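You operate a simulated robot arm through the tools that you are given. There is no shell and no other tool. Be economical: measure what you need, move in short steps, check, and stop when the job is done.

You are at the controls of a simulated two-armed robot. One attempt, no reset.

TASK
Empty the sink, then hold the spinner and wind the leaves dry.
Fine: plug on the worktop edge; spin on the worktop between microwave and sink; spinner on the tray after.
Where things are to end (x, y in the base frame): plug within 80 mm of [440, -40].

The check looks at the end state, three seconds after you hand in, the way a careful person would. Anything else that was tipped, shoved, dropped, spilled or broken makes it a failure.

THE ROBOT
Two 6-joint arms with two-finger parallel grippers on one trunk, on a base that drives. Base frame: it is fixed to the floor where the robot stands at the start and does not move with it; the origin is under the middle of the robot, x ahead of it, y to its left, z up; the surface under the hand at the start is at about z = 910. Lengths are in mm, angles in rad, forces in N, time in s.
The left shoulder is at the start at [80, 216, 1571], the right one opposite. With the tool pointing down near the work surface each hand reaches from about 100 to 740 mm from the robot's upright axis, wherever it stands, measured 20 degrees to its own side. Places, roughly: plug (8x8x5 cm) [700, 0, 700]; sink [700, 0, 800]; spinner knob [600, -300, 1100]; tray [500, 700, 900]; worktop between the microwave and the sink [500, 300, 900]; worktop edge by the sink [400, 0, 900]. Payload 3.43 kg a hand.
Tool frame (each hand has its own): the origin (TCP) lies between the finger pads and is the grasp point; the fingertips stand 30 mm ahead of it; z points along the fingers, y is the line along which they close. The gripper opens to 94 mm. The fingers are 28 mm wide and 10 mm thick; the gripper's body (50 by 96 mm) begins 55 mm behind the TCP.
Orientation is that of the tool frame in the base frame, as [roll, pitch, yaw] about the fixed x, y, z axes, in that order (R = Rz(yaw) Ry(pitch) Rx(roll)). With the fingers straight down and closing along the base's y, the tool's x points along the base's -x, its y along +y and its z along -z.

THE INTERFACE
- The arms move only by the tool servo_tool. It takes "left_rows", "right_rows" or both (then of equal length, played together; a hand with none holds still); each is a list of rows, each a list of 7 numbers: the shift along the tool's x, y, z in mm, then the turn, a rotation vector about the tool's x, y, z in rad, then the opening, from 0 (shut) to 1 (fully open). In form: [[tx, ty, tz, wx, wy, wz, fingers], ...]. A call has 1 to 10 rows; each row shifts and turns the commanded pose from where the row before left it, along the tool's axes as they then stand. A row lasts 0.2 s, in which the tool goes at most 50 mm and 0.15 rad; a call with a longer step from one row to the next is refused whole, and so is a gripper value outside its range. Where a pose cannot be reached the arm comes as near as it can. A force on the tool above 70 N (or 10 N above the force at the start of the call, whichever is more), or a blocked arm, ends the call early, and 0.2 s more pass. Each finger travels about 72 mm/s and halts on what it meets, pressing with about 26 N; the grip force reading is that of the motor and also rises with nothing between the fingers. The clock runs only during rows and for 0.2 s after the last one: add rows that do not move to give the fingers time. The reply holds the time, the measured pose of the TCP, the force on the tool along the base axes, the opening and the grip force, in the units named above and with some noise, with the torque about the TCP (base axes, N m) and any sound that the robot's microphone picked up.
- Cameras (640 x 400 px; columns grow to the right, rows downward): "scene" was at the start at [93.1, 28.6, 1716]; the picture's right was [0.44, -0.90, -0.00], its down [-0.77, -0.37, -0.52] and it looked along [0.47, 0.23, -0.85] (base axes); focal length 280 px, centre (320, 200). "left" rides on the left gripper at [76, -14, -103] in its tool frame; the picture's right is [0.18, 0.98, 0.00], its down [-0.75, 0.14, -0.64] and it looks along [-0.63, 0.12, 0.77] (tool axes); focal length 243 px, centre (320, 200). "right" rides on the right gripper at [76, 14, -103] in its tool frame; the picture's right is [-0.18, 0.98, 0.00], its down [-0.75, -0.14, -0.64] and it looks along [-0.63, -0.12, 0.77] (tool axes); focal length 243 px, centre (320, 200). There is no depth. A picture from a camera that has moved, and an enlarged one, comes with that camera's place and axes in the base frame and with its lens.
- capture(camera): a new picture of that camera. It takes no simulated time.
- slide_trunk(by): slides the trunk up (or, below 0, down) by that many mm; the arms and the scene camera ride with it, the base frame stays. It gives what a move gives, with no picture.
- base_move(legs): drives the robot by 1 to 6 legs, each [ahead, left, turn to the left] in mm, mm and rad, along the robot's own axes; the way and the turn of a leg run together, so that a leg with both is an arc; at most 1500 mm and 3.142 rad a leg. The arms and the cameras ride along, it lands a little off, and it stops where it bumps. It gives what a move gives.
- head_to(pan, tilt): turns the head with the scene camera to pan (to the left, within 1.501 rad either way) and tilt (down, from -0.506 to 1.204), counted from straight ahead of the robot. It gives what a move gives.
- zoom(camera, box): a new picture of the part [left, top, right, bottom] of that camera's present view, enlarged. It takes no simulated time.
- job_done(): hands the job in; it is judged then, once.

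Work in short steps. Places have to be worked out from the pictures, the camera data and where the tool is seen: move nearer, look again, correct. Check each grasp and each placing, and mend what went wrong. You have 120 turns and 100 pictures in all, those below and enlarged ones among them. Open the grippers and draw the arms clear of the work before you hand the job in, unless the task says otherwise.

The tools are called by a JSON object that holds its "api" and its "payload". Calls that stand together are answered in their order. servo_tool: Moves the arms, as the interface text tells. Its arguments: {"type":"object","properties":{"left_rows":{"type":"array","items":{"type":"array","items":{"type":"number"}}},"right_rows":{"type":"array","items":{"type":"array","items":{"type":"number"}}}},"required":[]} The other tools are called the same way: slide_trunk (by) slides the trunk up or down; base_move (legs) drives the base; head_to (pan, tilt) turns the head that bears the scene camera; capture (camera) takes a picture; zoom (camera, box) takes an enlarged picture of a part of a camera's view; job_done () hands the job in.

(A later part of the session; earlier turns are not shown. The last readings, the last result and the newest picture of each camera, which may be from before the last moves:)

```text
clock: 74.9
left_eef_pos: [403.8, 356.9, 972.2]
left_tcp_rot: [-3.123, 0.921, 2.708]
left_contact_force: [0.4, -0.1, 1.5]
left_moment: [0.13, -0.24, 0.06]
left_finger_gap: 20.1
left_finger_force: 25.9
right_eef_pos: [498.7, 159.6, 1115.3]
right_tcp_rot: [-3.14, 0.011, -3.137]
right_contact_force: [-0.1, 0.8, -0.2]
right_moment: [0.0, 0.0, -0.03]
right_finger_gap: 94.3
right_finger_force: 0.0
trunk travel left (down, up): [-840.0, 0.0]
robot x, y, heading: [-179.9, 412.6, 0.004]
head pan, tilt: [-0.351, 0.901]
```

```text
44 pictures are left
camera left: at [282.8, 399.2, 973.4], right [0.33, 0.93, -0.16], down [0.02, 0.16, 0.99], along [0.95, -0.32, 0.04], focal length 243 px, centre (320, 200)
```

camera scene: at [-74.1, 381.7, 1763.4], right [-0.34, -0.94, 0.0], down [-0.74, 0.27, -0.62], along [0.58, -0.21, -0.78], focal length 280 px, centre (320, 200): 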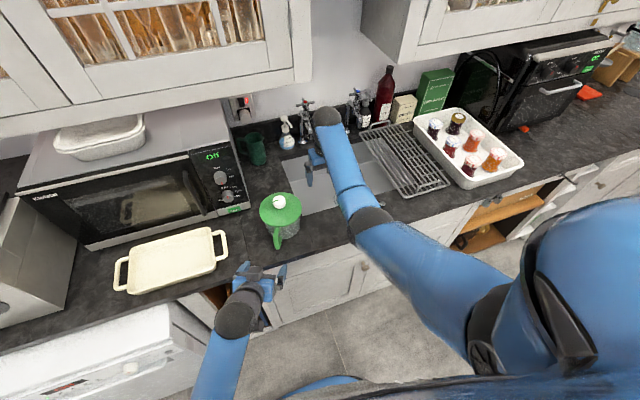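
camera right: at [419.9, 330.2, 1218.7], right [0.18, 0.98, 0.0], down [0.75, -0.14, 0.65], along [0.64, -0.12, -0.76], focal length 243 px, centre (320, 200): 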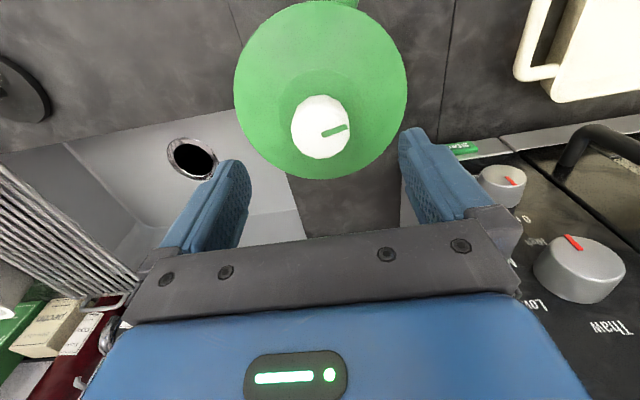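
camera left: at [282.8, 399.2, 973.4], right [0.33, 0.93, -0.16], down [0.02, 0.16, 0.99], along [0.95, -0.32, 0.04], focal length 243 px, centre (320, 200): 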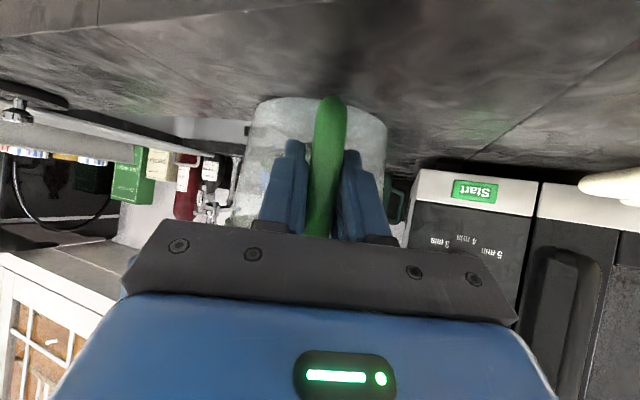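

Handle held firmly (20 mm, 26 N). Now the right hand goes above the knob.

{"api": "servo_tool", "payload": {"right_rows": [[2, 40, 0, 0, 0, 0, 1], [2, 40, 0, 0, 0, 0, 1], [2, 40, 0, 0, 0, 0, 1], [2, 38, 0, 0, 0, 0, 1], [0, 0, 0, 0, 0, 0, 1]]}}

{"api": "capture", "payload": {"camera": "right"}}

```text
clock: 76.1
left_eef_pos: [403.6, 357.0, 973.1]
left_tcp_rot: [-3.122, 0.923, 2.709]
left_contact_force: [0.4, 1.3, 1.4]
left_moment: [0.19, -0.31, 0.08]
left_finger_gap: 20.4
left_finger_force: 26.4
right_eef_pos: [489.5, 316.3, 1116.3]
right_tcp_rot: [-3.14, 0.01, -3.138]
right_contact_force: [-0.3, -0.7, -0.6]
right_moment: [-0.01, -0.01, -0.01]
right_finger_gap: 93.9
right_finger_force: 0.1
trunk travel left (down, up): [-840.0, 0.0]
robot x, y, heading: [-176.5, 412.7, 0.003]
head pan, tilt: [-0.351, 0.901]
```

```text
43 pictures are left
camera right: at [412.2, 330.5, 1218.4], right [0.18, 0.98, 0.0], down [0.75, -0.14, 0.65], along [0.64, -0.12, -0.76], focal length 243 px, centre (320, 200)
```

right: 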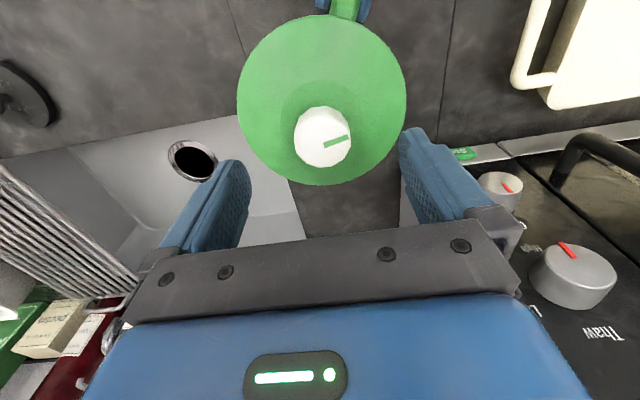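

Knob at ≈(488, 318). To get a long turning stroke I first wind the wrist back (counter-clockwise) above the knob and test the range.

{"api": "servo_tool", "payload": {"right_rows": [[2, 2, 0, 0, 0, -0.15, 1], [0, 0, 0, 0, 0, -0.15, 1], [0, 0, 0, 0, 0, -0.15, 1], [0, 0, 0, 0, 0, -0.15, 1], [0, 0, 0, 0, 0, -0.15, 1], [0, 0, 0, 0, 0, -0.15, 1], [0, 0, 0, 0, 0, -0.15, 1], [0, 0, 0, 0, 0, -0.15, 1], [0, 0, 0, 0, 0, -0.15, 1], [0, 0, 0, 0, 0, -0.15, 1]]}}

```text
clock: 78.3
left_eef_pos: [403.9, 356.5, 972.0]
left_tcp_rot: [-3.12, 0.922, 2.709]
left_contact_force: [-0.2, 0.2, 1.6]
left_moment: [0.16, -0.21, -0.01]
left_finger_gap: 20.0
left_finger_force: 26.1
right_eef_pos: [487.1, 320.0, 1115.4]
right_tcp_rot: [-3.131, 0.0, -1.635]
right_contact_force: [0.4, -1.6, 0.6]
right_moment: [0.01, 0.0, -0.01]
right_finger_gap: 94.0
right_finger_force: 0.1
trunk travel left (down, up): [-840.0, 0.0]
robot x, y, heading: [-176.6, 407.2, 0.005]
head pan, tilt: [-0.351, 0.901]
```

The wrist turned 1.5 rad without trouble. I descend onto the knob here and close.

{"api": "servo_tool", "payload": {"right_rows": [[0, 0, 20, 0, 0, 0, 1], [0, 0, 20, 0, 0, 0, 1], [0, 0, 10, 0, 0, 0, 1], [0, 0, 0, 0, 0, 0, 1]]}}

{"api": "capture", "payload": {"camera": "right"}}

```text
clock: 79.3
left_eef_pos: [404.7, 355.7, 972.4]
left_tcp_rot: [-3.121, 0.923, 2.709]
left_contact_force: [0.3, 0.4, 2.8]
left_moment: [0.15, -0.23, 0.0]
left_finger_gap: 20.1
left_finger_force: 26.5
right_eef_pos: [488.1, 318.8, 1065.2]
right_tcp_rot: [-3.132, 0.002, -1.637]
right_contact_force: [-0.6, 0.1, 0.4]
right_moment: [-0.01, 0.02, 0.0]
right_finger_gap: 94.0
right_finger_force: 0.0
trunk travel left (down, up): [-840.0, 0.0]
robot x, y, heading: [-176.7, 409.7, 0.002]
head pan, tilt: [-0.351, 0.901]
```

```text
42 pictures are left
camera right: at [467.5, 243.0, 1169.1], right [-0.97, 0.25, -0.01], down [0.18, 0.74, 0.64], along [0.17, 0.62, -0.76], focal length 243 px, centre (320, 200)
```

right: 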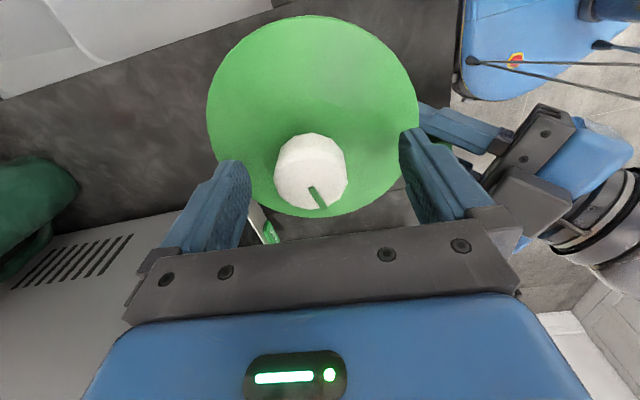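

Knob is about 4 mm off centre; I correct, then close on it.

{"api": "servo_tool", "payload": {"right_rows": [[3, -4, 1, 0, 0, 0, 0.6], [0, 0, 0, 0, 0, 0, 0.3], [0, 0, 0, 0, 0, 0, 0], [0, 0, 0, 0, 0, 0, 0], [0, 0, 0, 0, 0, 0, 0]]}}

```text
clock: 80.5
left_eef_pos: [403.7, 357.4, 970.9]
left_tcp_rot: [-3.121, 0.92, 2.709]
left_contact_force: [-11.0, 4.3, 3.6]
left_moment: [0.0, -0.8, -0.04]
left_finger_gap: 19.8
left_finger_force: 26.0
right_eef_pos: [492.8, 315.4, 1064.5]
right_tcp_rot: [-3.129, 0.001, -1.64]
right_contact_force: [11.1, -4.4, 0.1]
right_moment: [-0.33, -0.48, -0.01]
right_finger_gap: 40.7
right_finger_force: 26.1
trunk travel left (down, up): [-840.0, 0.0]
robot x, y, heading: [-172.8, 407.4, 0.002]
head pan, tilt: [-0.351, 0.901]
```

Gripped; a small 11 N side load says the axis is a touch more to +x. I shift 2 mm and begin turning clockwise 1.4 rad.

{"api": "servo_tool", "payload": {"right_rows": [[0, -2, 0, 0, 0, 0, 0], [0, 0, 0, 0, 0, 0.1, 0], [0, 0, 0, 0, 0, 0.14, 0], [0, 0, 0, 0, 0, 0.14, 0], [0, 0, 0, 0, 0, 0.14, 0], [0, 0, 0, 0, 0, 0.14, 0]]}}

{"api": "capture", "payload": {"camera": "right"}}

```text
clock: 81.9
left_eef_pos: [405.0, 354.8, 972.9]
left_tcp_rot: [-3.119, 0.924, 2.71]
left_contact_force: [2.5, 1.2, 3.4]
left_moment: [-0.03, -0.18, -0.1]
left_finger_gap: 20.0
left_finger_force: 26.1
right_eef_pos: [493.3, 313.5, 1064.4]
right_tcp_rot: [-3.135, 0.008, -2.301]
right_contact_force: [-3.2, -1.6, -1.8]
right_moment: [-0.21, 0.17, 0.39]
right_finger_gap: 40.5
right_finger_force: 26.5
trunk travel left (down, up): [-840.0, 0.0]
robot x, y, heading: [-172.8, 408.6, 0.003]
head pan, tilt: [-0.351, 0.901]
```

```text
41 pictures are left
camera right: at [431.5, 267.2, 1166.8], right [-0.61, 0.79, -0.01], down [0.6, 0.47, 0.65], along [0.52, 0.39, -0.76], focal length 243 px, centre (320, 200)
```

right: 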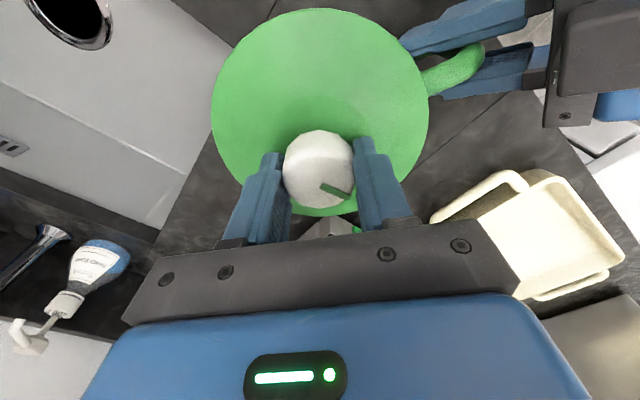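

The mark still points to +y in base axes: the hand slipped round the knob with 0.39 N m; it does not turn this way with ease. I try counter-clockwise.

{"api": "servo_tool", "payload": {"right_rows": [[0, 0, 0, 0, 0, -0.1, 0], [0, 0, 0, 0, 0, -0.14, 0], [0, 0, 0, 0, 0, -0.14, 0], [0, 0, 0, 0, 0, -0.14, 0], [0, 0, 0, 0, 0, -0.14, 0]]}}

{"api": "capture", "payload": {"camera": "right"}}

```text
clock: 83.1
left_eef_pos: [405.1, 356.4, 972.8]
left_tcp_rot: [-3.12, 0.923, 2.708]
left_contact_force: [12.2, -6.4, 4.2]
left_moment: [-0.1, 0.28, -0.03]
left_finger_gap: 19.9
left_finger_force: 25.6
right_eef_pos: [495.2, 315.8, 1064.9]
right_tcp_rot: [-3.135, 0.002, -1.636]
right_contact_force: [-11.7, 6.7, -2.7]
right_moment: [0.58, 0.27, -0.04]
right_finger_gap: 40.6
right_finger_force: 25.5
trunk travel left (down, up): [-840.0, 0.0]
robot x, y, heading: [-174.4, 407.5, 0.005]
head pan, tilt: [-0.351, 0.901]
```

```text
40 pictures are left
camera right: at [473.5, 240.6, 1167.6], right [-0.97, 0.25, -0.01], down [0.18, 0.74, 0.64], along [0.16, 0.62, -0.76], focal length 243 px, centre (320, 200)
```

right: 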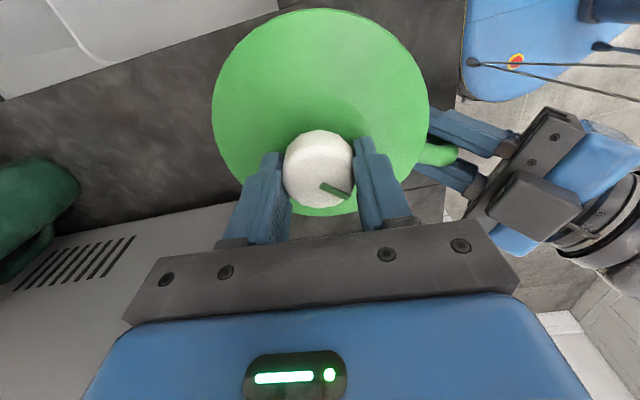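

The mark kept still in the hand frame: the knob turns freely counter-clockwise (ratchet). I continue counter-clockwise to find the wrist limit.

{"api": "servo_tool", "payload": {"right_rows": [[-1, 1, 0, 0, 0, -0.14, 0], [0, 0, 0, 0, 0, -0.14, 0], [0, 0, 0, 0, 0, -0.14, 0], [0, 0, 0, 0, 0, -0.14, 0], [0, 0, 0, 0, 0, -0.14, 0], [0, 0, 0, 0, 0, -0.14, 0], [0, 0, 0, 0, 0, -0.14, 0]]}}

{"api": "capture", "payload": {"camera": "right"}}

```text
clock: 84.7
left_eef_pos: [404.4, 357.4, 972.2]
left_tcp_rot: [-3.121, 0.923, 2.707]
left_contact_force: [14.7, -6.5, 8.8]
left_moment: [-0.16, 0.01, 0.05]
left_finger_gap: 19.9
left_finger_force: 26.5
right_eef_pos: [492.2, 315.9, 1065.4]
right_tcp_rot: [-3.136, -0.007, -0.657]
right_contact_force: [-14.2, 4.3, -3.6]
right_moment: [0.33, 0.43, -0.06]
right_finger_gap: 40.3
right_finger_force: 25.8
trunk travel left (down, up): [-840.0, 0.0]
robot x, y, heading: [-180.9, 408.2, 0.0]
head pan, tilt: [-0.351, 0.901]
```

```text
39 pictures are left
camera right: at [543.1, 257.9, 1168.5], right [-0.75, -0.67, -0.01], down [-0.52, 0.57, 0.64], along [-0.42, 0.48, -0.77], focal length 243 px, centre (320, 200)
```

right: 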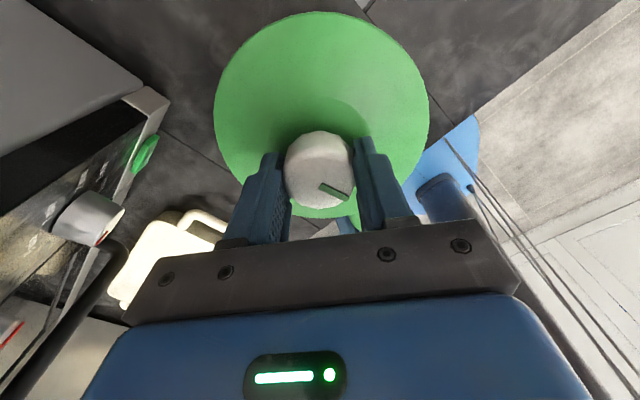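

Turning well. I continue to find the wrist's end, relaxing the side load a bit.

{"api": "servo_tool", "payload": {"right_rows": [[-1.2, 0.9, 0, 0, 0, -0.14, 0], [0, 0, 0, 0, 0, -0.14, 0], [0, 0, 0, 0, 0, -0.14, 0], [0, 0, 0, 0, 0, -0.14, 0]]}}

```text
clock: 85.7
left_eef_pos: [404.2, 356.4, 972.4]
left_tcp_rot: [-3.122, 0.919, 2.708]
left_contact_force: [2.6, -1.2, 8.0]
left_moment: [-0.22, -0.46, 0.0]
left_finger_gap: 19.9
left_finger_force: 25.8
right_eef_pos: [492.3, 316.0, 1065.0]
right_tcp_rot: [-3.138, -0.01, -0.095]
right_contact_force: [-3.3, 0.8, -8.2]
right_moment: [0.1, 0.02, -0.01]
right_finger_gap: 40.4
right_finger_force: 26.0
trunk travel left (down, up): [-840.0, 0.0]
robot x, y, heading: [-176.6, 408.5, 0.0]
head pan, tilt: [-0.351, 0.901]
```

The stroke runs smoothly (2.2 rad so far). I open and turn the wrist back clockwise around the free knob in a chain.

{"api": "servo_tool", "payload": {"right_rows": [[0, 0, 0, 0, 0, 0, 0.5], [0, 0, 0, 0, 0, 0, 1], [0, 0, 0, 0, 0, 0, 1], [0, 0, 0, 0, 0, 0, 1]]}}

{"api": "servo_tool", "payload": {"right_rows": [[0, 0, 0, 0, 0, 0.15, 1], [0, 0, 0, 0, 0, 0.15, 1], [0, 0, 0, 0, 0, 0.15, 1], [0, 0, 0, 0, 0, 0.15, 1], [0, 0, 0, 0, 0, 0.15, 1], [0, 0, 0, 0, 0, 0.15, 1], [0, 0, 0, 0, 0, 0.15, 1], [0, 0, 0, 0, 0, 0.15, 1], [0, 0, 0, 0, 0, 0.15, 1], [0, 0, 0, 0, 0, 0.15, 1]]}}

{"api": "servo_tool", "payload": {"right_rows": [[0, 0, 0, 0, 0, 0.15, 1], [0, 0, 0, 0, 0, 0.15, 1], [0, 0, 0, 0, 0, 0.15, 1], [0, 0, 0, 0, 0, 0.15, 1], [0, 0, 0, 0, 0, 0.15, 1], [0, 0, 0, 0, 0, 0.15, 1], [0, 0, 0, 0, 0, 0.15, 1], [0, 0, 0, 0, 0, 0.15, 1], [0, 0, 0, 0, 0, 0.15, 1], [0, 0, 0, 0, 0, 0.15, 1]]}}

{"api": "capture", "payload": {"camera": "right"}}

```text
clock: 86.7
left_eef_pos: [403.5, 357.0, 971.0]
left_tcp_rot: [-3.12, 0.917, 2.709]
left_contact_force: [-0.3, 0.3, 0.4]
left_moment: [0.19, -0.01, 0.06]
left_finger_gap: 19.9
left_finger_force: 26.1
right_eef_pos: [491.4, 317.1, 1065.3]
right_tcp_rot: [-3.14, -0.011, -0.097]
right_contact_force: [0.2, 0.6, 0.5]
right_moment: [0.0, -0.01, 0.02]
right_finger_gap: 94.1
right_finger_force: 0.1
trunk travel left (down, up): [-840.0, 0.0]
robot x, y, heading: [-176.1, 407.4, 0.004]
head pan, tilt: [-0.351, 0.901]
```

```text
clock: 88.9
left_eef_pos: [403.3, 357.1, 971.5]
left_tcp_rot: [-3.12, 0.921, 2.71]
left_contact_force: [0.9, 0.2, 0.2]
left_moment: [0.12, 0.24, -0.02]
left_finger_gap: 20.0
left_finger_force: 26.5
right_eef_pos: [490.8, 317.4, 1064.7]
right_tcp_rot: [-3.132, 0.002, -1.6]
right_contact_force: [0.3, -0.2, 0.0]
right_moment: [0.0, 0.03, -0.02]
right_finger_gap: 94.2
right_finger_force: 0.1
trunk travel left (down, up): [-840.0, 0.0]
robot x, y, heading: [-175.5, 404.6, 0.002]
head pan, tilt: [-0.351, 0.901]
```

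```text
clock: 91.1
left_eef_pos: [403.3, 356.4, 970.4]
left_tcp_rot: [-3.121, 0.921, 2.709]
left_contact_force: [-0.3, 0.0, 0.7]
left_moment: [0.11, 0.29, -0.02]
left_finger_gap: 20.1
left_finger_force: 26.0
right_eef_pos: [491.7, 316.7, 1064.9]
right_tcp_rot: [3.141, 0.01, -3.098]
right_contact_force: [-0.6, 0.0, 0.6]
right_moment: [-0.01, 0.01, 0.01]
right_finger_gap: 94.0
right_finger_force: 0.1
trunk travel left (down, up): [-840.0, 0.0]
robot x, y, heading: [-178.2, 410.3, 0.002]
head pan, tilt: [-0.351, 0.901]
```

```text
38 pictures are left
camera right: at [414.2, 327.0, 1167.2], right [0.14, 0.99, 0.0], down [0.75, -0.11, 0.65], along [0.64, -0.09, -0.76], focal length 243 px, centre (320, 200)
```

right: 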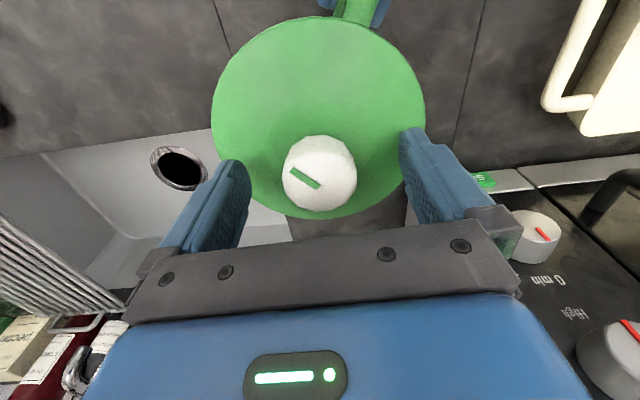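

Mark confirms the knob turned 2.2 rad ccw. I unwind a further 2.4 rad clockwise to gain a longer stroke, then grip.

{"api": "servo_tool", "payload": {"right_rows": [[0, 0, 0, 0, 0, 0.15, 1], [0, 0, 0, 0, 0, 0.15, 1], [0, 0, 0, 0, 0, 0.15, 1], [0, 0, 0, 0, 0, 0.15, 1], [0, 0, 0, 0, 0, 0.15, 1], [0, 0, 0, 0, 0, 0.15, 1], [0, 0, 0, 0, 0, 0.15, 1], [0, 0, 0, 0, 0, 0.15, 1], [0, 0, 0, 0, 0, 0.15, 1], [0, 0, 0, 0, 0, 0.15, 1]]}}

{"api": "servo_tool", "payload": {"right_rows": [[0, 0, 0, 0, 0, 0.15, 1], [0, 0, 0, 0, 0, 0.15, 1], [0, 0, 0, 0, 0, 0.15, 1], [0, 0, 0, 0, 0, 0.15, 1], [0, 0, 0, 0, 0, 0.15, 1], [0, 0, 0, 0, 0, 0.15, 1], [0, 0, 0, 0, 0, 0, 1]]}}

{"api": "capture", "payload": {"camera": "right"}}

```text
clock: 93.3
left_eef_pos: [405.1, 356.5, 972.2]
left_tcp_rot: [-3.12, 0.92, 2.71]
left_contact_force: [0.5, -0.8, 0.3]
left_moment: [0.1, 0.26, -0.03]
left_finger_gap: 19.8
left_finger_force: 25.9
right_eef_pos: [492.3, 316.1, 1065.5]
right_tcp_rot: [3.132, 0.002, 1.683]
right_contact_force: [-0.5, -0.5, -0.9]
right_moment: [-0.01, -0.02, 0.01]
right_finger_gap: 93.8
right_finger_force: 0.0
trunk travel left (down, up): [-840.0, 0.0]
robot x, y, heading: [-178.7, 411.8, 0.004]
head pan, tilt: [-0.351, 0.901]
```

```text
clock: 94.9
left_eef_pos: [405.3, 356.1, 971.3]
left_tcp_rot: [-3.121, 0.921, 2.709]
left_contact_force: [0.6, 0.5, 0.3]
left_moment: [0.1, 0.22, 0.01]
left_finger_gap: 20.2
left_finger_force: 25.8
right_eef_pos: [491.6, 315.4, 1065.1]
right_tcp_rot: [3.135, -0.006, 0.785]
right_contact_force: [0.0, 0.5, -0.1]
right_moment: [0.02, 0.03, 0.01]
right_finger_gap: 94.1
right_finger_force: 0.2
trunk travel left (down, up): [-840.0, 0.0]
robot x, y, heading: [-173.9, 412.2, 0.004]
head pan, tilt: [-0.351, 0.901]
```

```text
37 pictures are left
camera right: at [554.7, 359.5, 1168.7], right [0.56, -0.83, 0.01], down [-0.64, -0.43, 0.64], along [-0.52, -0.36, -0.77], focal length 243 px, centre (320, 200)
```

right: 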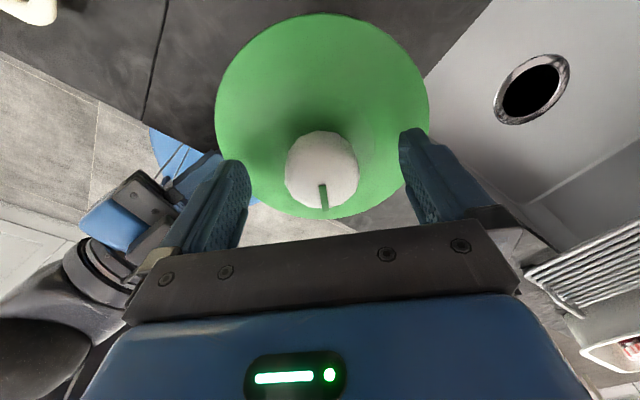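

Centered. I grip and wind counter-clockwise in a chain.

{"api": "servo_tool", "payload": {"right_rows": [[0, 0, 0, 0, 0, 0, 0.5], [0, 0, 0, 0, 0, 0, 0], [0, 0, 0, 0, 0, 0, 0], [0, 0, 0, 0, 0, 0, 0], [0, 0, 0, 0, 0, -0.1, 0], [0, 0, 0, 0, 0, -0.1, 0]]}}

{"api": "servo_tool", "payload": {"right_rows": [[0, 0, 0, 0, 0, -0.15, 0], [0, 0, 0, 0, 0, -0.15, 0], [0, 0, 0, 0, 0, -0.15, 0], [0, 0, 0, 0, 0, -0.15, 0], [0, 0, 0, 0, 0, -0.15, 0], [0, 0, 0, 0, 0, -0.15, 0], [0, 0, 0, 0, 0, -0.15, 0], [0, 0, 0, 0, 0, -0.15, 0], [0, 0, 0, 0, 0, -0.15, 0], [0, 0, 0, 0, 0, -0.15, 0]]}}

{"api": "capture", "payload": {"camera": "right"}}

```text
clock: 96.3
left_eef_pos: [404.2, 356.5, 972.4]
left_tcp_rot: [-3.12, 0.918, 2.708]
left_contact_force: [-9.9, 4.5, 0.6]
left_moment: [-0.37, -0.63, -0.06]
left_finger_gap: 20.3
left_finger_force: 26.1
right_eef_pos: [492.4, 315.6, 1064.6]
right_tcp_rot: [3.133, -0.006, 0.989]
right_contact_force: [11.0, -3.8, -1.3]
right_moment: [-0.08, -0.41, -0.02]
right_finger_gap: 40.7
right_finger_force: 25.9
trunk travel left (down, up): [-840.0, 0.0]
robot x, y, heading: [-177.3, 409.3, 0.008]
head pan, tilt: [-0.351, 0.901]
```

```text
clock: 98.5
left_eef_pos: [404.0, 357.4, 970.7]
left_tcp_rot: [-3.122, 0.917, 2.707]
left_contact_force: [-12.4, 4.2, -5.2]
left_moment: [-0.08, -0.32, -0.07]
left_finger_gap: 19.7
left_finger_force: 25.5
right_eef_pos: [491.9, 315.2, 1065.7]
right_tcp_rot: [3.134, 0.009, 2.488]
right_contact_force: [12.3, -4.5, 6.0]
right_moment: [0.02, -0.12, -0.04]
right_finger_gap: 40.6
right_finger_force: 25.7
trunk travel left (down, up): [-840.0, 0.0]
robot x, y, heading: [-176.4, 409.1, -0.0]
head pan, tilt: [-0.351, 0.901]
```

```text
36 pictures are left
camera right: at [439.0, 373.6, 1168.0], right [0.74, 0.67, 0.01], down [0.51, -0.57, 0.65], along [0.44, -0.48, -0.76], focal length 243 px, centre (320, 200)
```

right: 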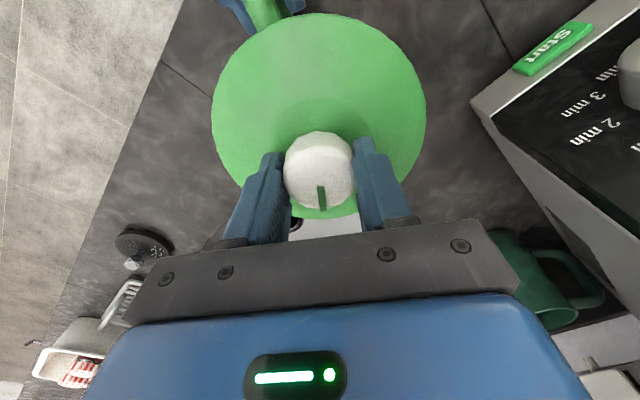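

No slip. I finish the stroke (3.6 rad), open, and wind the wrist back for the next.

{"api": "servo_tool", "payload": {"right_rows": [[0, 0, 0, 0, 0, -0.15, 0], [0, 0, 0, 0, 0, -0.15, 0], [0, 0, 0, 0, 0, -0.15, 0], [0, 0, 0, 0, 0, -0.15, 0], [0, 0, 0, 0, 0, -0.15, 0], [0, 0, 0, 0, 0, -0.15, 0], [0, 0, 0, 0, 0, -0.15, 0], [0, 0, 0, 0, 0, -0.15, 0], [0, 0, 0, 0, 0, -0.15, 0], [0, 0, 0, 0, 0, -0.15, 0]]}}

{"api": "servo_tool", "payload": {"right_rows": [[0, 0, 0, 0, 0, -0.15, 0], [0, 0, 0, 0, 0, -0.15, 0], [0, 0, 0, 0, 0, -0.15, 0], [0, 0, 0, 0, 0, -0.15, 0], [0, 0, 0, 0, 0, -0.15, 0], [0, 0, 0, 0, 0, -0.15, 0], [0, 0, 0, 0, 0, -0.15, 0], [0, 0, 0, 0, 0, -0.15, 0], [0, 0, 0, 0, 0, -0.15, 0], [0, 0, 0, 0, 0, -0.15, 0]]}}

{"api": "servo_tool", "payload": {"right_rows": [[0, 0, 0, 0, 0, -0.15, 0], [0, 0, 0, 0, 0, -0.15, 0], [0, 0, 0, 0, 0, -0.15, 0], [0, 0, 0, 0, 0, -0.1, 0], [0, 0, 0, 0, 0, 0, 0]]}}

{"api": "capture", "payload": {"camera": "right"}}

```text
clock: 100.7
left_eef_pos: [404.8, 356.6, 971.9]
left_tcp_rot: [-3.12, 0.918, 2.71]
left_contact_force: [-6.2, 2.0, -8.3]
left_moment: [0.54, 0.18, 0.0]
left_finger_gap: 20.2
left_finger_force: 25.9
right_eef_pos: [490.8, 316.6, 1064.3]
right_tcp_rot: [-3.131, 0.008, -2.296]
right_contact_force: [6.1, -3.3, 9.4]
right_moment: [-0.38, 0.16, 0.01]
right_finger_gap: 40.6
right_finger_force: 25.7
trunk travel left (down, up): [-840.0, 0.0]
robot x, y, heading: [-179.0, 408.8, 0.004]
head pan, tilt: [-0.351, 0.901]
```

```text
clock: 102.9
left_eef_pos: [405.2, 356.3, 970.9]
left_tcp_rot: [-3.12, 0.92, 2.709]
left_contact_force: [-11.7, 3.9, -1.1]
left_moment: [-0.01, -0.56, -0.06]
left_finger_gap: 19.7
left_finger_force: 26.5
right_eef_pos: [491.7, 316.9, 1064.3]
right_tcp_rot: [-3.136, -0.007, -0.796]
right_contact_force: [12.2, -4.2, 2.3]
right_moment: [-0.23, -0.16, -0.07]
right_finger_gap: 40.5
right_finger_force: 25.3
trunk travel left (down, up): [-840.0, 0.0]
robot x, y, heading: [-179.2, 409.7, 0.008]
head pan, tilt: [-0.351, 0.901]
```

```text
clock: 104.1
left_eef_pos: [404.6, 357.6, 972.3]
left_tcp_rot: [-3.12, 0.919, 2.709]
left_contact_force: [-7.6, 2.6, -2.5]
left_moment: [0.08, -0.31, -0.05]
left_finger_gap: 20.1
left_finger_force: 25.8
right_eef_pos: [490.8, 316.1, 1064.8]
right_tcp_rot: [-3.139, -0.009, -0.246]
right_contact_force: [7.8, -2.8, 2.5]
right_moment: [-0.12, 0.12, 0.02]
right_finger_gap: 40.7
right_finger_force: 26.0
trunk travel left (down, up): [-840.0, 0.0]
robot x, y, heading: [-178.2, 408.8, 0.007]
head pan, tilt: [-0.351, 0.901]
```

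```text
35 pictures are left
camera right: at [561.0, 283.6, 1168.9], right [-0.42, -0.91, 0.0], down [-0.7, 0.32, 0.64], along [-0.58, 0.27, -0.77], focal length 243 px, centre (320, 200)
```

right: 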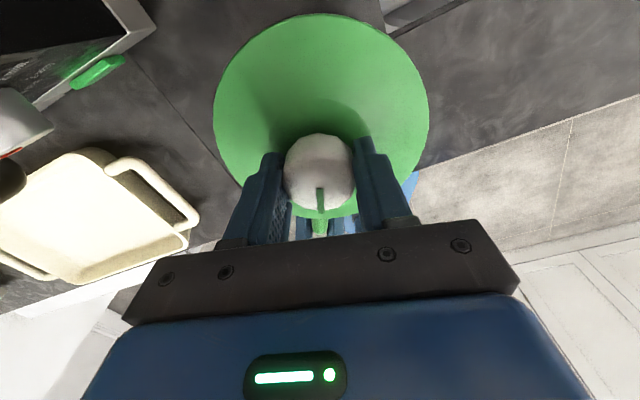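

Total 7.4 rad so far with no slip. Next cycle: open, unwind 5.25 rad, grip.

{"api": "servo_tool", "payload": {"right_rows": [[0, 0, 0, 0, 0, 0, 0.5], [0, 0, 0, 0, 0, 0, 1], [0, 0, 0, 0, 0, 0, 1], [0, 0, 0, 0, 0, 0, 1], [0, 0, 0, 0, 0, 0.15, 1], [0, 0, 0, 0, 0, 0.15, 1], [0, 0, 0, 0, 0, 0.15, 1], [0, 0, 0, 0, 0, 0.15, 1], [0, 0, 0, 0, 0, 0.15, 1], [0, 0, 0, 0, 0, 0.15, 1]]}}

{"api": "servo_tool", "payload": {"right_rows": [[0, 0, 0, 0, 0, 0.15, 1], [0, 0, 0, 0, 0, 0.15, 1], [0, 0, 0, 0, 0, 0.15, 1], [0, 0, 0, 0, 0, 0.15, 1], [0, 0, 0, 0, 0, 0.15, 1], [0, 0, 0, 0, 0, 0.15, 1], [0, 0, 0, 0, 0, 0.15, 1], [0, 0, 0, 0, 0, 0.15, 1], [0, 0, 0, 0, 0, 0.15, 1], [0, 0, 0, 0, 0, 0.15, 1]]}}

{"api": "servo_tool", "payload": {"right_rows": [[0, 0, 0, 0, 0, 0.15, 1], [0, 0, 0, 0, 0, 0.15, 1], [0, 0, 0, 0, 0, 0.15, 1], [0, 0, 0, 0, 0, 0.15, 1], [0, 0, 0, 0, 0, 0.15, 1], [0, 0, 0, 0, 0, 0.15, 1], [0, 0, 0, 0, 0, 0.15, 1], [0, 0, 0, 0, 0, 0.15, 1], [0, 0, 0, 0, 0, 0.15, 1], [0, 0, 0, 0, 0, 0.15, 1]]}}

{"api": "servo_tool", "payload": {"right_rows": [[0, 0, 0, 0, 0, 0.15, 1], [0, 0, 0, 0, 0, 0.15, 1], [0, 0, 0, 0, 0, 0.15, 1], [0, 0, 0, 0, 0, 0.15, 1], [0, 0, 0, 0, 0, 0.15, 1], [0, 0, 0, 0, 0, 0.15, 1], [0, 0, 0, 0, 0, 0, 0.5], [0, 0, 0, 0, 0, 0, 0], [0, 0, 0, 0, 0, 0, 0], [0, 0, 0, 0, 0, 0, 0]]}}

{"api": "capture", "payload": {"camera": "right"}}

```text
clock: 106.3
left_eef_pos: [404.5, 357.0, 970.3]
left_tcp_rot: [-3.121, 0.92, 2.709]
left_contact_force: [0.6, -0.4, -2.6]
left_moment: [0.1, 0.24, -0.02]
left_finger_gap: 19.9
left_finger_force: 25.9
right_eef_pos: [490.8, 315.8, 1064.1]
right_tcp_rot: [-3.133, -0.004, -1.151]
right_contact_force: [0.0, -0.6, 0.7]
right_moment: [0.0, 0.0, -0.05]
right_finger_gap: 93.9
right_finger_force: 0.1
trunk travel left (down, up): [-840.0, 0.0]
robot x, y, heading: [-177.9, 410.0, 0.003]
head pan, tilt: [-0.351, 0.901]
```

```text
clock: 108.5
left_eef_pos: [404.1, 355.9, 971.5]
left_tcp_rot: [-3.119, 0.919, 2.709]
left_contact_force: [0.2, -0.5, -2.9]
left_moment: [0.08, 0.25, -0.02]
left_finger_gap: 19.8
left_finger_force: 26.1
right_eef_pos: [491.1, 315.8, 1064.8]
right_tcp_rot: [-3.137, 0.008, -2.648]
right_contact_force: [-0.5, 0.7, 0.2]
right_moment: [0.03, 0.03, 0.0]
right_finger_gap: 94.1
right_finger_force: 0.0
trunk travel left (down, up): [-840.0, 0.0]
robot x, y, heading: [-180.8, 411.1, 0.007]
head pan, tilt: [-0.351, 0.901]
```

```text
clock: 110.7
left_eef_pos: [404.5, 356.6, 971.7]
left_tcp_rot: [-3.122, 0.919, 2.708]
left_contact_force: [-0.4, -0.2, -3.2]
left_moment: [0.09, 0.22, 0.01]
left_finger_gap: 20.3
left_finger_force: 25.6
right_eef_pos: [491.1, 316.7, 1064.6]
right_tcp_rot: [3.133, 0.004, 2.133]
right_contact_force: [-0.3, -0.5, 0.2]
right_moment: [0.02, 0.0, 0.02]
right_finger_gap: 93.6
right_finger_force: 0.0
trunk travel left (down, up): [-840.0, 0.0]
robot x, y, heading: [-173.9, 412.1, 0.002]
head pan, tilt: [-0.351, 0.901]
```

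```text
clock: 112.9
left_eef_pos: [404.5, 356.7, 970.6]
left_tcp_rot: [-3.119, 0.922, 2.709]
left_contact_force: [-0.8, 0.0, -2.4]
left_moment: [0.06, 0.11, -0.05]
left_finger_gap: 20.3
left_finger_force: 25.8
right_eef_pos: [491.0, 315.7, 1064.0]
right_tcp_rot: [3.13, -0.004, 1.236]
right_contact_force: [0.5, 0.0, -1.0]
right_moment: [0.02, 0.05, -0.01]
right_finger_gap: 40.5
right_finger_force: 26.2
trunk travel left (down, up): [-840.0, 0.0]
robot x, y, heading: [-175.8, 409.5, 0.002]
head pan, tilt: [-0.351, 0.901]
```

```text
34 pictures are left
camera right: at [529.3, 383.2, 1168.5], right [0.87, -0.5, 0.01], down [-0.39, -0.67, 0.64], along [-0.31, -0.56, -0.77], focal length 243 px, centre (320, 200)
```

right: 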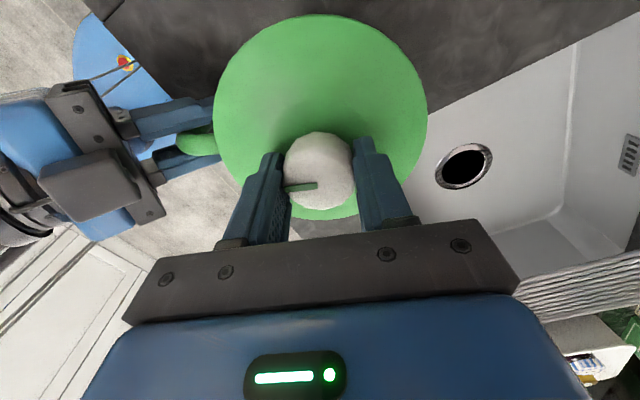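

Gripped again. Stroke 3: wind 4.8 rad counter-clockwise, then open.

{"api": "servo_tool", "payload": {"right_rows": [[0, 0, 0, 0, 0, -0.15, 0], [0, 0, 0, 0, 0, -0.15, 0], [0, 0, 0, 0, 0, -0.15, 0], [0, 0, 0, 0, 0, -0.15, 0], [0, 0, 0, 0, 0, -0.15, 0], [0, 0, 0, 0, 0, -0.15, 0], [0, 0, 0, 0, 0, -0.15, 0], [0, 0, 0, 0, 0, -0.15, 0], [0, 0, 0, 0, 0, -0.15, 0], [0, 0, 0, 0, 0, -0.15, 0]]}}

{"api": "servo_tool", "payload": {"right_rows": [[0, 0, 0, 0, 0, -0.15, 0], [0, 0, 0, 0, 0, -0.15, 0], [0, 0, 0, 0, 0, -0.15, 0], [0, 0, 0, 0, 0, -0.15, 0], [0, 0, 0, 0, 0, -0.15, 0], [0, 0, 0, 0, 0, -0.15, 0], [0, 0, 0, 0, 0, -0.15, 0], [0, 0, 0, 0, 0, -0.15, 0], [0, 0, 0, 0, 0, -0.15, 0], [0, 0, 0, 0, 0, -0.15, 0]]}}

{"api": "servo_tool", "payload": {"right_rows": [[0, 0, 0, 0, 0, -0.15, 0], [0, 0, 0, 0, 0, -0.15, 0], [0, 0, 0, 0, 0, -0.15, 0], [0, 0, 0, 0, 0, -0.15, 0], [0, 0, 0, 0, 0, -0.15, 0], [0, 0, 0, 0, 0, -0.15, 0], [0, 0, 0, 0, 0, -0.15, 0], [0, 0, 0, 0, 0, -0.15, 0], [0, 0, 0, 0, 0, -0.15, 0], [0, 0, 0, 0, 0, -0.15, 0]]}}

{"api": "capture", "payload": {"camera": "left"}}

{"api": "servo_tool", "payload": {"right_rows": [[0, 0, 0, 0, 0, -0.12, 0], [0, 0, 0, 0, 0, -0.12, 0], [0, 0, 0, 0, 0, 0, 0.5], [0, 0, 0, 0, 0, 0, 1], [0, 0, 0, 0, 0, 0, 1], [0, 0, 0, 0, 0, 0, 1]]}}

```text
clock: 115.1
left_eef_pos: [404.6, 356.0, 971.8]
left_tcp_rot: [-3.121, 0.92, 2.71]
left_contact_force: [-3.6, 0.9, -3.7]
left_moment: [-0.09, -0.25, -0.08]
left_finger_gap: 19.7
left_finger_force: 25.3
right_eef_pos: [491.9, 316.8, 1065.9]
right_tcp_rot: [3.137, 0.011, 2.74]
right_contact_force: [2.9, -0.9, 1.0]
right_moment: [0.19, 0.21, -0.04]
right_finger_gap: 40.6
right_finger_force: 26.3
trunk travel left (down, up): [-840.0, 0.0]
robot x, y, heading: [-175.7, 406.7, 0.006]
head pan, tilt: [-0.351, 0.901]
```

```text
clock: 117.3
left_eef_pos: [405.4, 356.4, 971.9]
left_tcp_rot: [-3.12, 0.92, 2.708]
left_contact_force: [0.5, -0.7, -6.3]
left_moment: [0.64, 0.31, -0.02]
left_finger_gap: 20.3
left_finger_force: 25.6
right_eef_pos: [490.4, 316.9, 1064.8]
right_tcp_rot: [-3.132, 0.005, -2.042]
right_contact_force: [-1.5, 0.2, 3.7]
right_moment: [-0.34, 0.27, -0.06]
right_finger_gap: 40.7
right_finger_force: 25.6
trunk travel left (down, up): [-840.0, 0.0]
robot x, y, heading: [-179.9, 410.5, 0.005]
head pan, tilt: [-0.351, 0.901]
```

```text
clock: 119.5
left_eef_pos: [405.4, 356.6, 971.7]
left_tcp_rot: [-3.121, 0.921, 2.709]
left_contact_force: [1.1, -1.8, -5.1]
left_moment: [0.13, 0.02, -0.04]
left_finger_gap: 20.0
left_finger_force: 25.3
right_eef_pos: [492.2, 316.5, 1064.6]
right_tcp_rot: [-3.136, -0.008, -0.546]
right_contact_force: [-0.9, 1.2, 2.5]
right_moment: [0.17, 0.5, -0.04]
right_finger_gap: 40.8
right_finger_force: 25.9
trunk travel left (down, up): [-840.0, 0.0]
robot x, y, heading: [-175.6, 413.1, 0.0]
head pan, tilt: [-0.351, 0.901]
```

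```text
33 pictures are left
camera left: at [283.1, 399.1, 973.1], right [0.33, 0.93, -0.16], down [0.02, 0.16, 0.99], along [0.95, -0.32, 0.04], focal length 243 px, centre (320, 200)
```

left: 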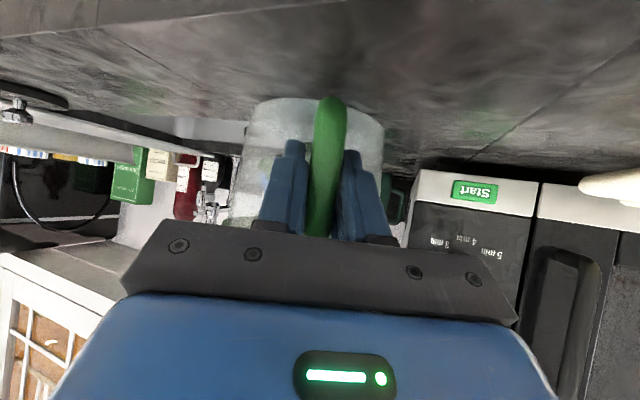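

```text
clock: 120.9
left_eef_pos: [405.1, 357.3, 972.0]
left_tcp_rot: [-3.121, 0.919, 2.707]
left_contact_force: [-0.4, 0.0, -2.0]
left_moment: [0.12, 0.24, -0.03]
left_finger_gap: 20.2
left_finger_force: 25.8
right_eef_pos: [491.7, 316.7, 1063.7]
right_tcp_rot: [-3.139, -0.008, -0.306]
right_contact_force: [-0.7, 0.4, 1.1]
right_moment: [0.0, -0.02, 0.03]
right_finger_gap: 94.1
right_finger_force: 0.1
trunk travel left (down, up): [-840.0, 0.0]
robot x, y, heading: [-174.1, 410.0, 0.005]
head pan, tilt: [-0.351, 0.901]
```

12.2 rad so far. Full cycle 4: unwind 4.75 rad, grip, wind 4.75 rad, open.

{"api": "servo_tool", "payload": {"right_rows": [[0, 0, 0, 0, 0, 0.15, 1], [0, 0, 0, 0, 0, 0.15, 1], [0, 0, 0, 0, 0, 0.15, 1], [0, 0, 0, 0, 0, 0.15, 1], [0, 0, 0, 0, 0, 0.15, 1], [0, 0, 0, 0, 0, 0.15, 1], [0, 0, 0, 0, 0, 0.15, 1], [0, 0, 0, 0, 0, 0.15, 1], [0, 0, 0, 0, 0, 0.15, 1], [0, 0, 0, 0, 0, 0.15, 1]]}}

{"api": "servo_tool", "payload": {"right_rows": [[0, 0, 0, 0, 0, 0.15, 1], [0, 0, 0, 0, 0, 0.15, 1], [0, 0, 0, 0, 0, 0.15, 1], [0, 0, 0, 0, 0, 0.15, 1], [0, 0, 0, 0, 0, 0.15, 1], [0, 0, 0, 0, 0, 0.15, 1], [0, 0, 0, 0, 0, 0.15, 1], [0, 0, 0, 0, 0, 0.15, 1], [0, 0, 0, 0, 0, 0.15, 1], [0, 0, 0, 0, 0, 0.15, 1]]}}

{"api": "servo_tool", "payload": {"right_rows": [[0, 0, 0, 0, 0, 0.15, 1], [0, 0, 0, 0, 0, 0.15, 1], [0, 0, 0, 0, 0, 0.15, 1], [0, 0, 0, 0, 0, 0.15, 1], [0, 0, 0, 0, 0, 0.15, 1], [0, 0, 0, 0, 0, 0.15, 1], [0, 0, 0, 0, 0, 0.15, 1], [0, 0, 0, 0, 0, 0.15, 1], [0, 0, 0, 0, 0, 0.15, 1], [0, 0, 0, 0, 0, 0.15, 1]]}}

{"api": "servo_tool", "payload": {"right_rows": [[0, 0, 0, 0, 0, 0.15, 1], [0, 0, 0, 0, 0, 0.1, 1], [0, 0, 0, 0, 0, 0, 0.5], [0, 0, 0, 0, 0, 0, 0], [0, 0, 0, 0, 0, 0, 0], [0, 0, 0, 0, 0, 0, 0], [0, 0, 0, 0, 0, -0.1, 0], [0, 0, 0, 0, 0, -0.15, 0], [0, 0, 0, 0, 0, -0.15, 0], [0, 0, 0, 0, 0, -0.15, 0]]}}

{"api": "servo_tool", "payload": {"right_rows": [[0, 0, 0, 0, 0, -0.15, 0], [0, 0, 0, 0, 0, -0.15, 0], [0, 0, 0, 0, 0, -0.15, 0], [0, 0, 0, 0, 0, -0.15, 0], [0, 0, 0, 0, 0, -0.15, 0], [0, 0, 0, 0, 0, -0.15, 0], [0, 0, 0, 0, 0, -0.15, 0], [0, 0, 0, 0, 0, -0.15, 0], [0, 0, 0, 0, 0, -0.15, 0], [0, 0, 0, 0, 0, -0.15, 0]]}}

{"api": "servo_tool", "payload": {"right_rows": [[0, 0, 0, 0, 0, -0.15, 0], [0, 0, 0, 0, 0, -0.15, 0], [0, 0, 0, 0, 0, -0.15, 0], [0, 0, 0, 0, 0, -0.15, 0], [0, 0, 0, 0, 0, -0.15, 0], [0, 0, 0, 0, 0, -0.15, 0], [0, 0, 0, 0, 0, -0.15, 0], [0, 0, 0, 0, 0, -0.15, 0], [0, 0, 0, 0, 0, -0.15, 0], [0, 0, 0, 0, 0, -0.15, 0]]}}

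{"api": "servo_tool", "payload": {"right_rows": [[0, 0, 0, 0, 0, -0.15, 0], [0, 0, 0, 0, 0, -0.15, 0], [0, 0, 0, 0, 0, -0.15, 0], [0, 0, 0, 0, 0, -0.15, 0], [0, 0, 0, 0, 0, -0.15, 0], [0, 0, 0, 0, 0, -0.15, 0], [0, 0, 0, 0, 0, -0.15, 0], [0, 0, 0, 0, 0, -0.1, 0]]}}

{"api": "capture", "payload": {"camera": "right"}}

```text
clock: 123.1
left_eef_pos: [403.6, 355.5, 972.3]
left_tcp_rot: [-3.12, 0.921, 2.71]
left_contact_force: [-0.7, 0.2, -3.0]
left_moment: [0.09, 0.2, 0.01]
left_finger_gap: 20.4
left_finger_force: 25.8
right_eef_pos: [491.3, 314.5, 1064.7]
right_tcp_rot: [-3.13, 0.003, -1.811]
right_contact_force: [0.2, 0.2, 0.1]
right_moment: [0.0, 0.02, -0.02]
right_finger_gap: 94.0
right_finger_force: 0.0
trunk travel left (down, up): [-840.0, 0.0]
robot x, y, heading: [-181.9, 409.7, 0.005]
head pan, tilt: [-0.351, 0.901]
```

```text
clock: 125.3
left_eef_pos: [404.6, 357.1, 970.9]
left_tcp_rot: [-3.119, 0.92, 2.708]
left_contact_force: [0.0, 0.4, -2.8]
left_moment: [0.11, 0.18, 0.03]
left_finger_gap: 20.3
left_finger_force: 25.8
right_eef_pos: [491.6, 315.7, 1065.3]
right_tcp_rot: [3.14, 0.011, 2.975]
right_contact_force: [0.3, 0.6, -0.2]
right_moment: [0.0, 0.01, -0.01]
right_finger_gap: 94.0
right_finger_force: 0.0
trunk travel left (down, up): [-840.0, 0.0]
robot x, y, heading: [-177.3, 409.1, 0.004]
head pan, tilt: [-0.351, 0.901]
```

```text
clock: 127.5
left_eef_pos: [404.5, 356.5, 970.7]
left_tcp_rot: [-3.12, 0.919, 2.71]
left_contact_force: [-0.2, -0.8, -1.9]
left_moment: [0.14, 0.13, 0.0]
left_finger_gap: 20.2
left_finger_force: 26.0
right_eef_pos: [492.2, 317.0, 1064.3]
right_tcp_rot: [3.131, -0.001, 1.476]
right_contact_force: [-0.5, 0.8, -0.3]
right_moment: [0.02, 0.0, 0.02]
right_finger_gap: 93.8
right_finger_force: 0.2
trunk travel left (down, up): [-840.0, 0.0]
robot x, y, heading: [-178.2, 409.2, 0.009]
head pan, tilt: [-0.351, 0.901]
```

```text
clock: 129.7
left_eef_pos: [404.3, 357.8, 970.7]
left_tcp_rot: [-3.121, 0.92, 2.709]
left_contact_force: [-5.3, 1.2, -0.3]
left_moment: [-0.14, -0.38, -0.08]
left_finger_gap: 20.4
left_finger_force: 26.2
right_eef_pos: [492.6, 316.2, 1064.4]
right_tcp_rot: [3.131, 0.001, 1.78]
right_contact_force: [4.2, -1.9, 0.2]
right_moment: [0.05, 0.0, -0.03]
right_finger_gap: 40.7
right_finger_force: 26.1
trunk travel left (down, up): [-840.0, 0.0]
robot x, y, heading: [-173.8, 411.0, 0.008]
head pan, tilt: [-0.351, 0.901]
```

```text
clock: 131.9
left_eef_pos: [404.1, 355.9, 972.8]
left_tcp_rot: [-3.12, 0.922, 2.709]
left_contact_force: [-1.1, -4.9, -4.0]
left_moment: [0.4, 0.19, 0.01]
left_finger_gap: 20.2
left_finger_force: 26.1
right_eef_pos: [491.7, 316.3, 1064.6]
right_tcp_rot: [-3.14, 0.01, -3.004]
right_contact_force: [1.3, 4.1, 0.2]
right_moment: [0.13, 0.05, -0.44]
right_finger_gap: 40.8
right_finger_force: 25.4
trunk travel left (down, up): [-840.0, 0.0]
robot x, y, heading: [-178.5, 408.4, 0.001]
head pan, tilt: [-0.351, 0.901]
```

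```text
clock: 134.1
left_eef_pos: [403.5, 356.7, 969.8]
left_tcp_rot: [-3.12, 0.916, 2.706]
left_contact_force: [-13.9, 1.2, 0.0]
left_moment: [0.08, -0.9, 0.0]
left_finger_gap: 20.1
left_finger_force: 25.8
right_eef_pos: [493.2, 316.4, 1065.2]
right_tcp_rot: [-3.126, -0.002, -1.506]
right_contact_force: [13.2, -1.1, 0.0]
right_moment: [-0.26, -0.31, -0.4]
right_finger_gap: 40.8
right_finger_force: 26.6
trunk travel left (down, up): [-840.0, 0.0]
robot x, y, heading: [-174.4, 408.0, 0.004]
head pan, tilt: [-0.351, 0.901]
```

```text
clock: 135.9
left_eef_pos: [405.2, 357.8, 973.4]
left_tcp_rot: [-3.121, 0.926, 2.708]
left_contact_force: [-2.1, -3.5, -1.6]
left_moment: [0.34, 0.06, 0.01]
left_finger_gap: 20.2
left_finger_force: 25.6
right_eef_pos: [491.5, 317.6, 1063.1]
right_tcp_rot: [-3.139, -0.007, -0.356]
right_contact_force: [1.3, 3.7, 0.7]
right_moment: [0.06, -0.04, -0.34]
right_finger_gap: 40.9
right_finger_force: 26.2
trunk travel left (down, up): [-840.0, 0.0]
robot x, y, heading: [-172.4, 412.8, 0.004]
head pan, tilt: [-0.351, 0.901]
```

```text
32 pictures are left
camera right: at [556.6, 276.3, 1167.2], right [-0.51, -0.86, 0.0], down [-0.66, 0.39, 0.64], along [-0.55, 0.33, -0.77], focal length 243 px, centre (320, 200)
```

right: 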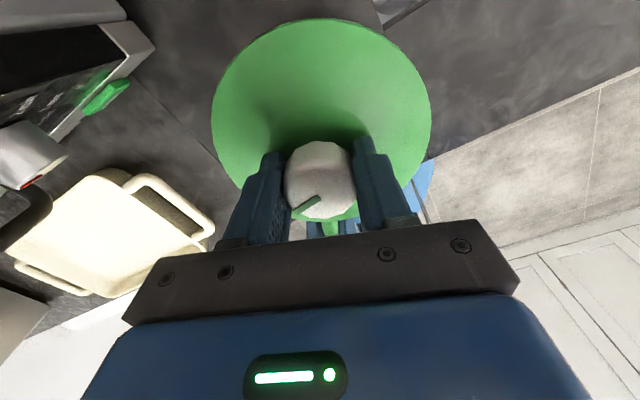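

The resisting torque rose to 0.4 N m and the mark moved only ~1 rad more: the knob has reached its counter-clockwise end stop after ≈13 rad (2.1 turns), so it is fully wound. I release the knob, turn the wrist back to neutral, and look at the tray.

{"api": "servo_tool", "payload": {"right_rows": [[0, 0, 0, 0, 0, 0, 0.5], [0, 0, 0, 0, 0, 0, 1], [0, 0, 0, 0, 0, 0, 1], [0, 0, 0, 0, 0, 0, 1], [0, 0, 0, 0, 0, 0.15, 1], [0, 0, 0, 0, 0, 0.15, 1], [0, 0, 0, 0, 0, 0.15, 1], [0, 0, 0, 0, 0, 0.15, 1], [0, 0, 0, 0, 0, 0.15, 1], [0, 0, 0, 0, 0, 0.15, 1]]}}

{"api": "servo_tool", "payload": {"right_rows": [[0, 0, 0, 0, 0, 0.15, 1], [0, 0, 0, 0, 0, 0.15, 1], [0, 0, 0, 0, 0, 0.15, 1], [0, 0, 0, 0, 0, 0.15, 1], [0, 0, 0, 0, 0, 0.15, 1], [0, 0, 0, 0, 0, 0.15, 1], [0, 0, 0, 0, 0, 0.15, 1], [0, 0, 0, 0, 0, 0.15, 1], [0, 0, 0, 0, 0, 0.15, 1], [0, 0, 0, 0, 0, 0.15, 1]]}}

{"api": "servo_tool", "payload": {"right_rows": [[0, 0, 0, 0, 0, 0.15, 1], [0, 0, 0, 0, 0, 0.15, 1], [0, 0, 0, 0, 0, 0.08, 1], [0, 0, 0, 0, 0, 0, 1]]}}

{"api": "capture", "payload": {"camera": "right"}}

{"api": "head_to", "payload": {"pan": 0.3, "tilt": 0.9}}

{"api": "capture", "payload": {"camera": "scene"}}

```text
clock: 138.1
left_eef_pos: [404.0, 356.3, 971.8]
left_tcp_rot: [-3.12, 0.921, 2.709]
left_contact_force: [-0.4, 0.2, -3.1]
left_moment: [0.12, 0.23, -0.02]
left_finger_gap: 20.1
left_finger_force: 26.0
right_eef_pos: [491.1, 316.0, 1064.5]
right_tcp_rot: [-3.132, -0.004, -1.26]
right_contact_force: [-0.1, 0.0, -1.0]
right_moment: [0.02, 0.0, 0.0]
right_finger_gap: 94.1
right_finger_force: 0.0
trunk travel left (down, up): [-840.0, 0.0]
robot x, y, heading: [-176.9, 406.8, 0.004]
head pan, tilt: [-0.351, 0.901]
```

```text
clock: 140.3
left_eef_pos: [404.2, 356.0, 971.5]
left_tcp_rot: [-3.121, 0.92, 2.709]
left_contact_force: [0.9, 0.2, -1.8]
left_moment: [0.09, 0.19, 0.02]
left_finger_gap: 20.3
left_finger_force: 26.3
right_eef_pos: [491.5, 317.1, 1066.1]
right_tcp_rot: [-3.138, 0.009, -2.758]
right_contact_force: [-0.5, 0.1, 0.5]
right_moment: [0.0, -0.01, 0.03]
right_finger_gap: 93.9
right_finger_force: 0.0
trunk travel left (down, up): [-840.0, 0.0]
robot x, y, heading: [-179.0, 410.6, 0.002]
head pan, tilt: [-0.351, 0.901]
```

```text
clock: 141.3
left_eef_pos: [405.8, 357.5, 971.4]
left_tcp_rot: [-3.121, 0.919, 2.709]
left_contact_force: [0.1, -0.4, -0.8]
left_moment: [0.16, 0.18, 0.01]
left_finger_gap: 20.1
left_finger_force: 26.2
right_eef_pos: [491.4, 315.6, 1065.0]
right_tcp_rot: [3.141, 0.009, -3.138]
right_contact_force: [0.8, 0.0, 0.4]
right_moment: [0.0, 0.0, 0.0]
right_finger_gap: 94.2
right_finger_force: 0.1
trunk travel left (down, up): [-840.0, 0.0]
robot x, y, heading: [-176.8, 409.8, 0.005]
head pan, tilt: [-0.351, 0.901]
```

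```text
31 pictures are left
camera right: at [414.5, 330.0, 1167.5], right [0.18, 0.98, 0.0], down [0.75, -0.14, 0.65], along [0.64, -0.12, -0.76], focal length 243 px, centre (320, 200)
```

right: 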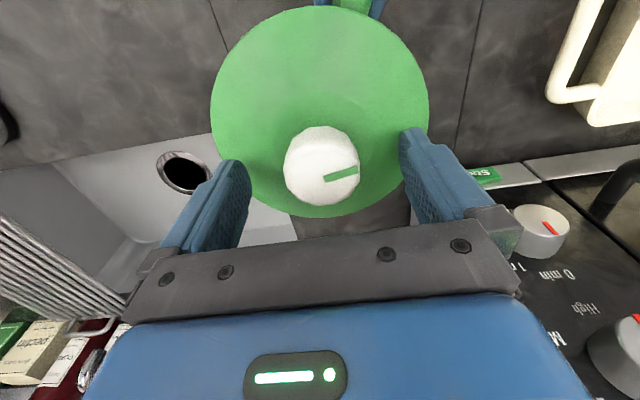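

```text
clock: 142.3
left_eef_pos: [403.6, 356.5, 971.6]
left_tcp_rot: [-3.121, 0.921, 2.71]
left_contact_force: [1.1, -0.3, -0.9]
left_moment: [0.09, 0.17, 0.03]
left_finger_gap: 20.1
left_finger_force: 25.5
right_eef_pos: [491.7, 316.2, 1064.6]
right_tcp_rot: [-3.141, 0.01, -3.137]
right_contact_force: [0.1, 1.0, -0.1]
right_moment: [0.0, 0.01, 0.03]
right_finger_gap: 94.0
right_finger_force: 0.0
trunk travel left (down, up): [-840.0, 0.0]
robot x, y, heading: [-175.9, 408.8, 0.006]
head pan, tilt: [0.3, 0.901]
```

```text
30 pictures are left
camera scene: at [-73.0, 430.2, 1763.4], right [0.3, -0.95, 0.0], down [-0.75, -0.23, -0.62], along [0.59, 0.19, -0.78], focal length 280 px, centre (320, 200)
```

scene: 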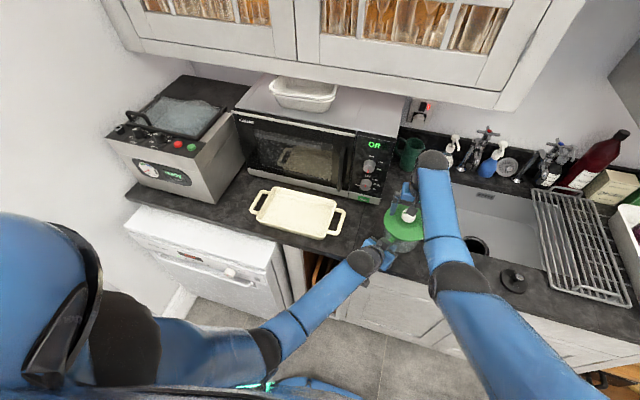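

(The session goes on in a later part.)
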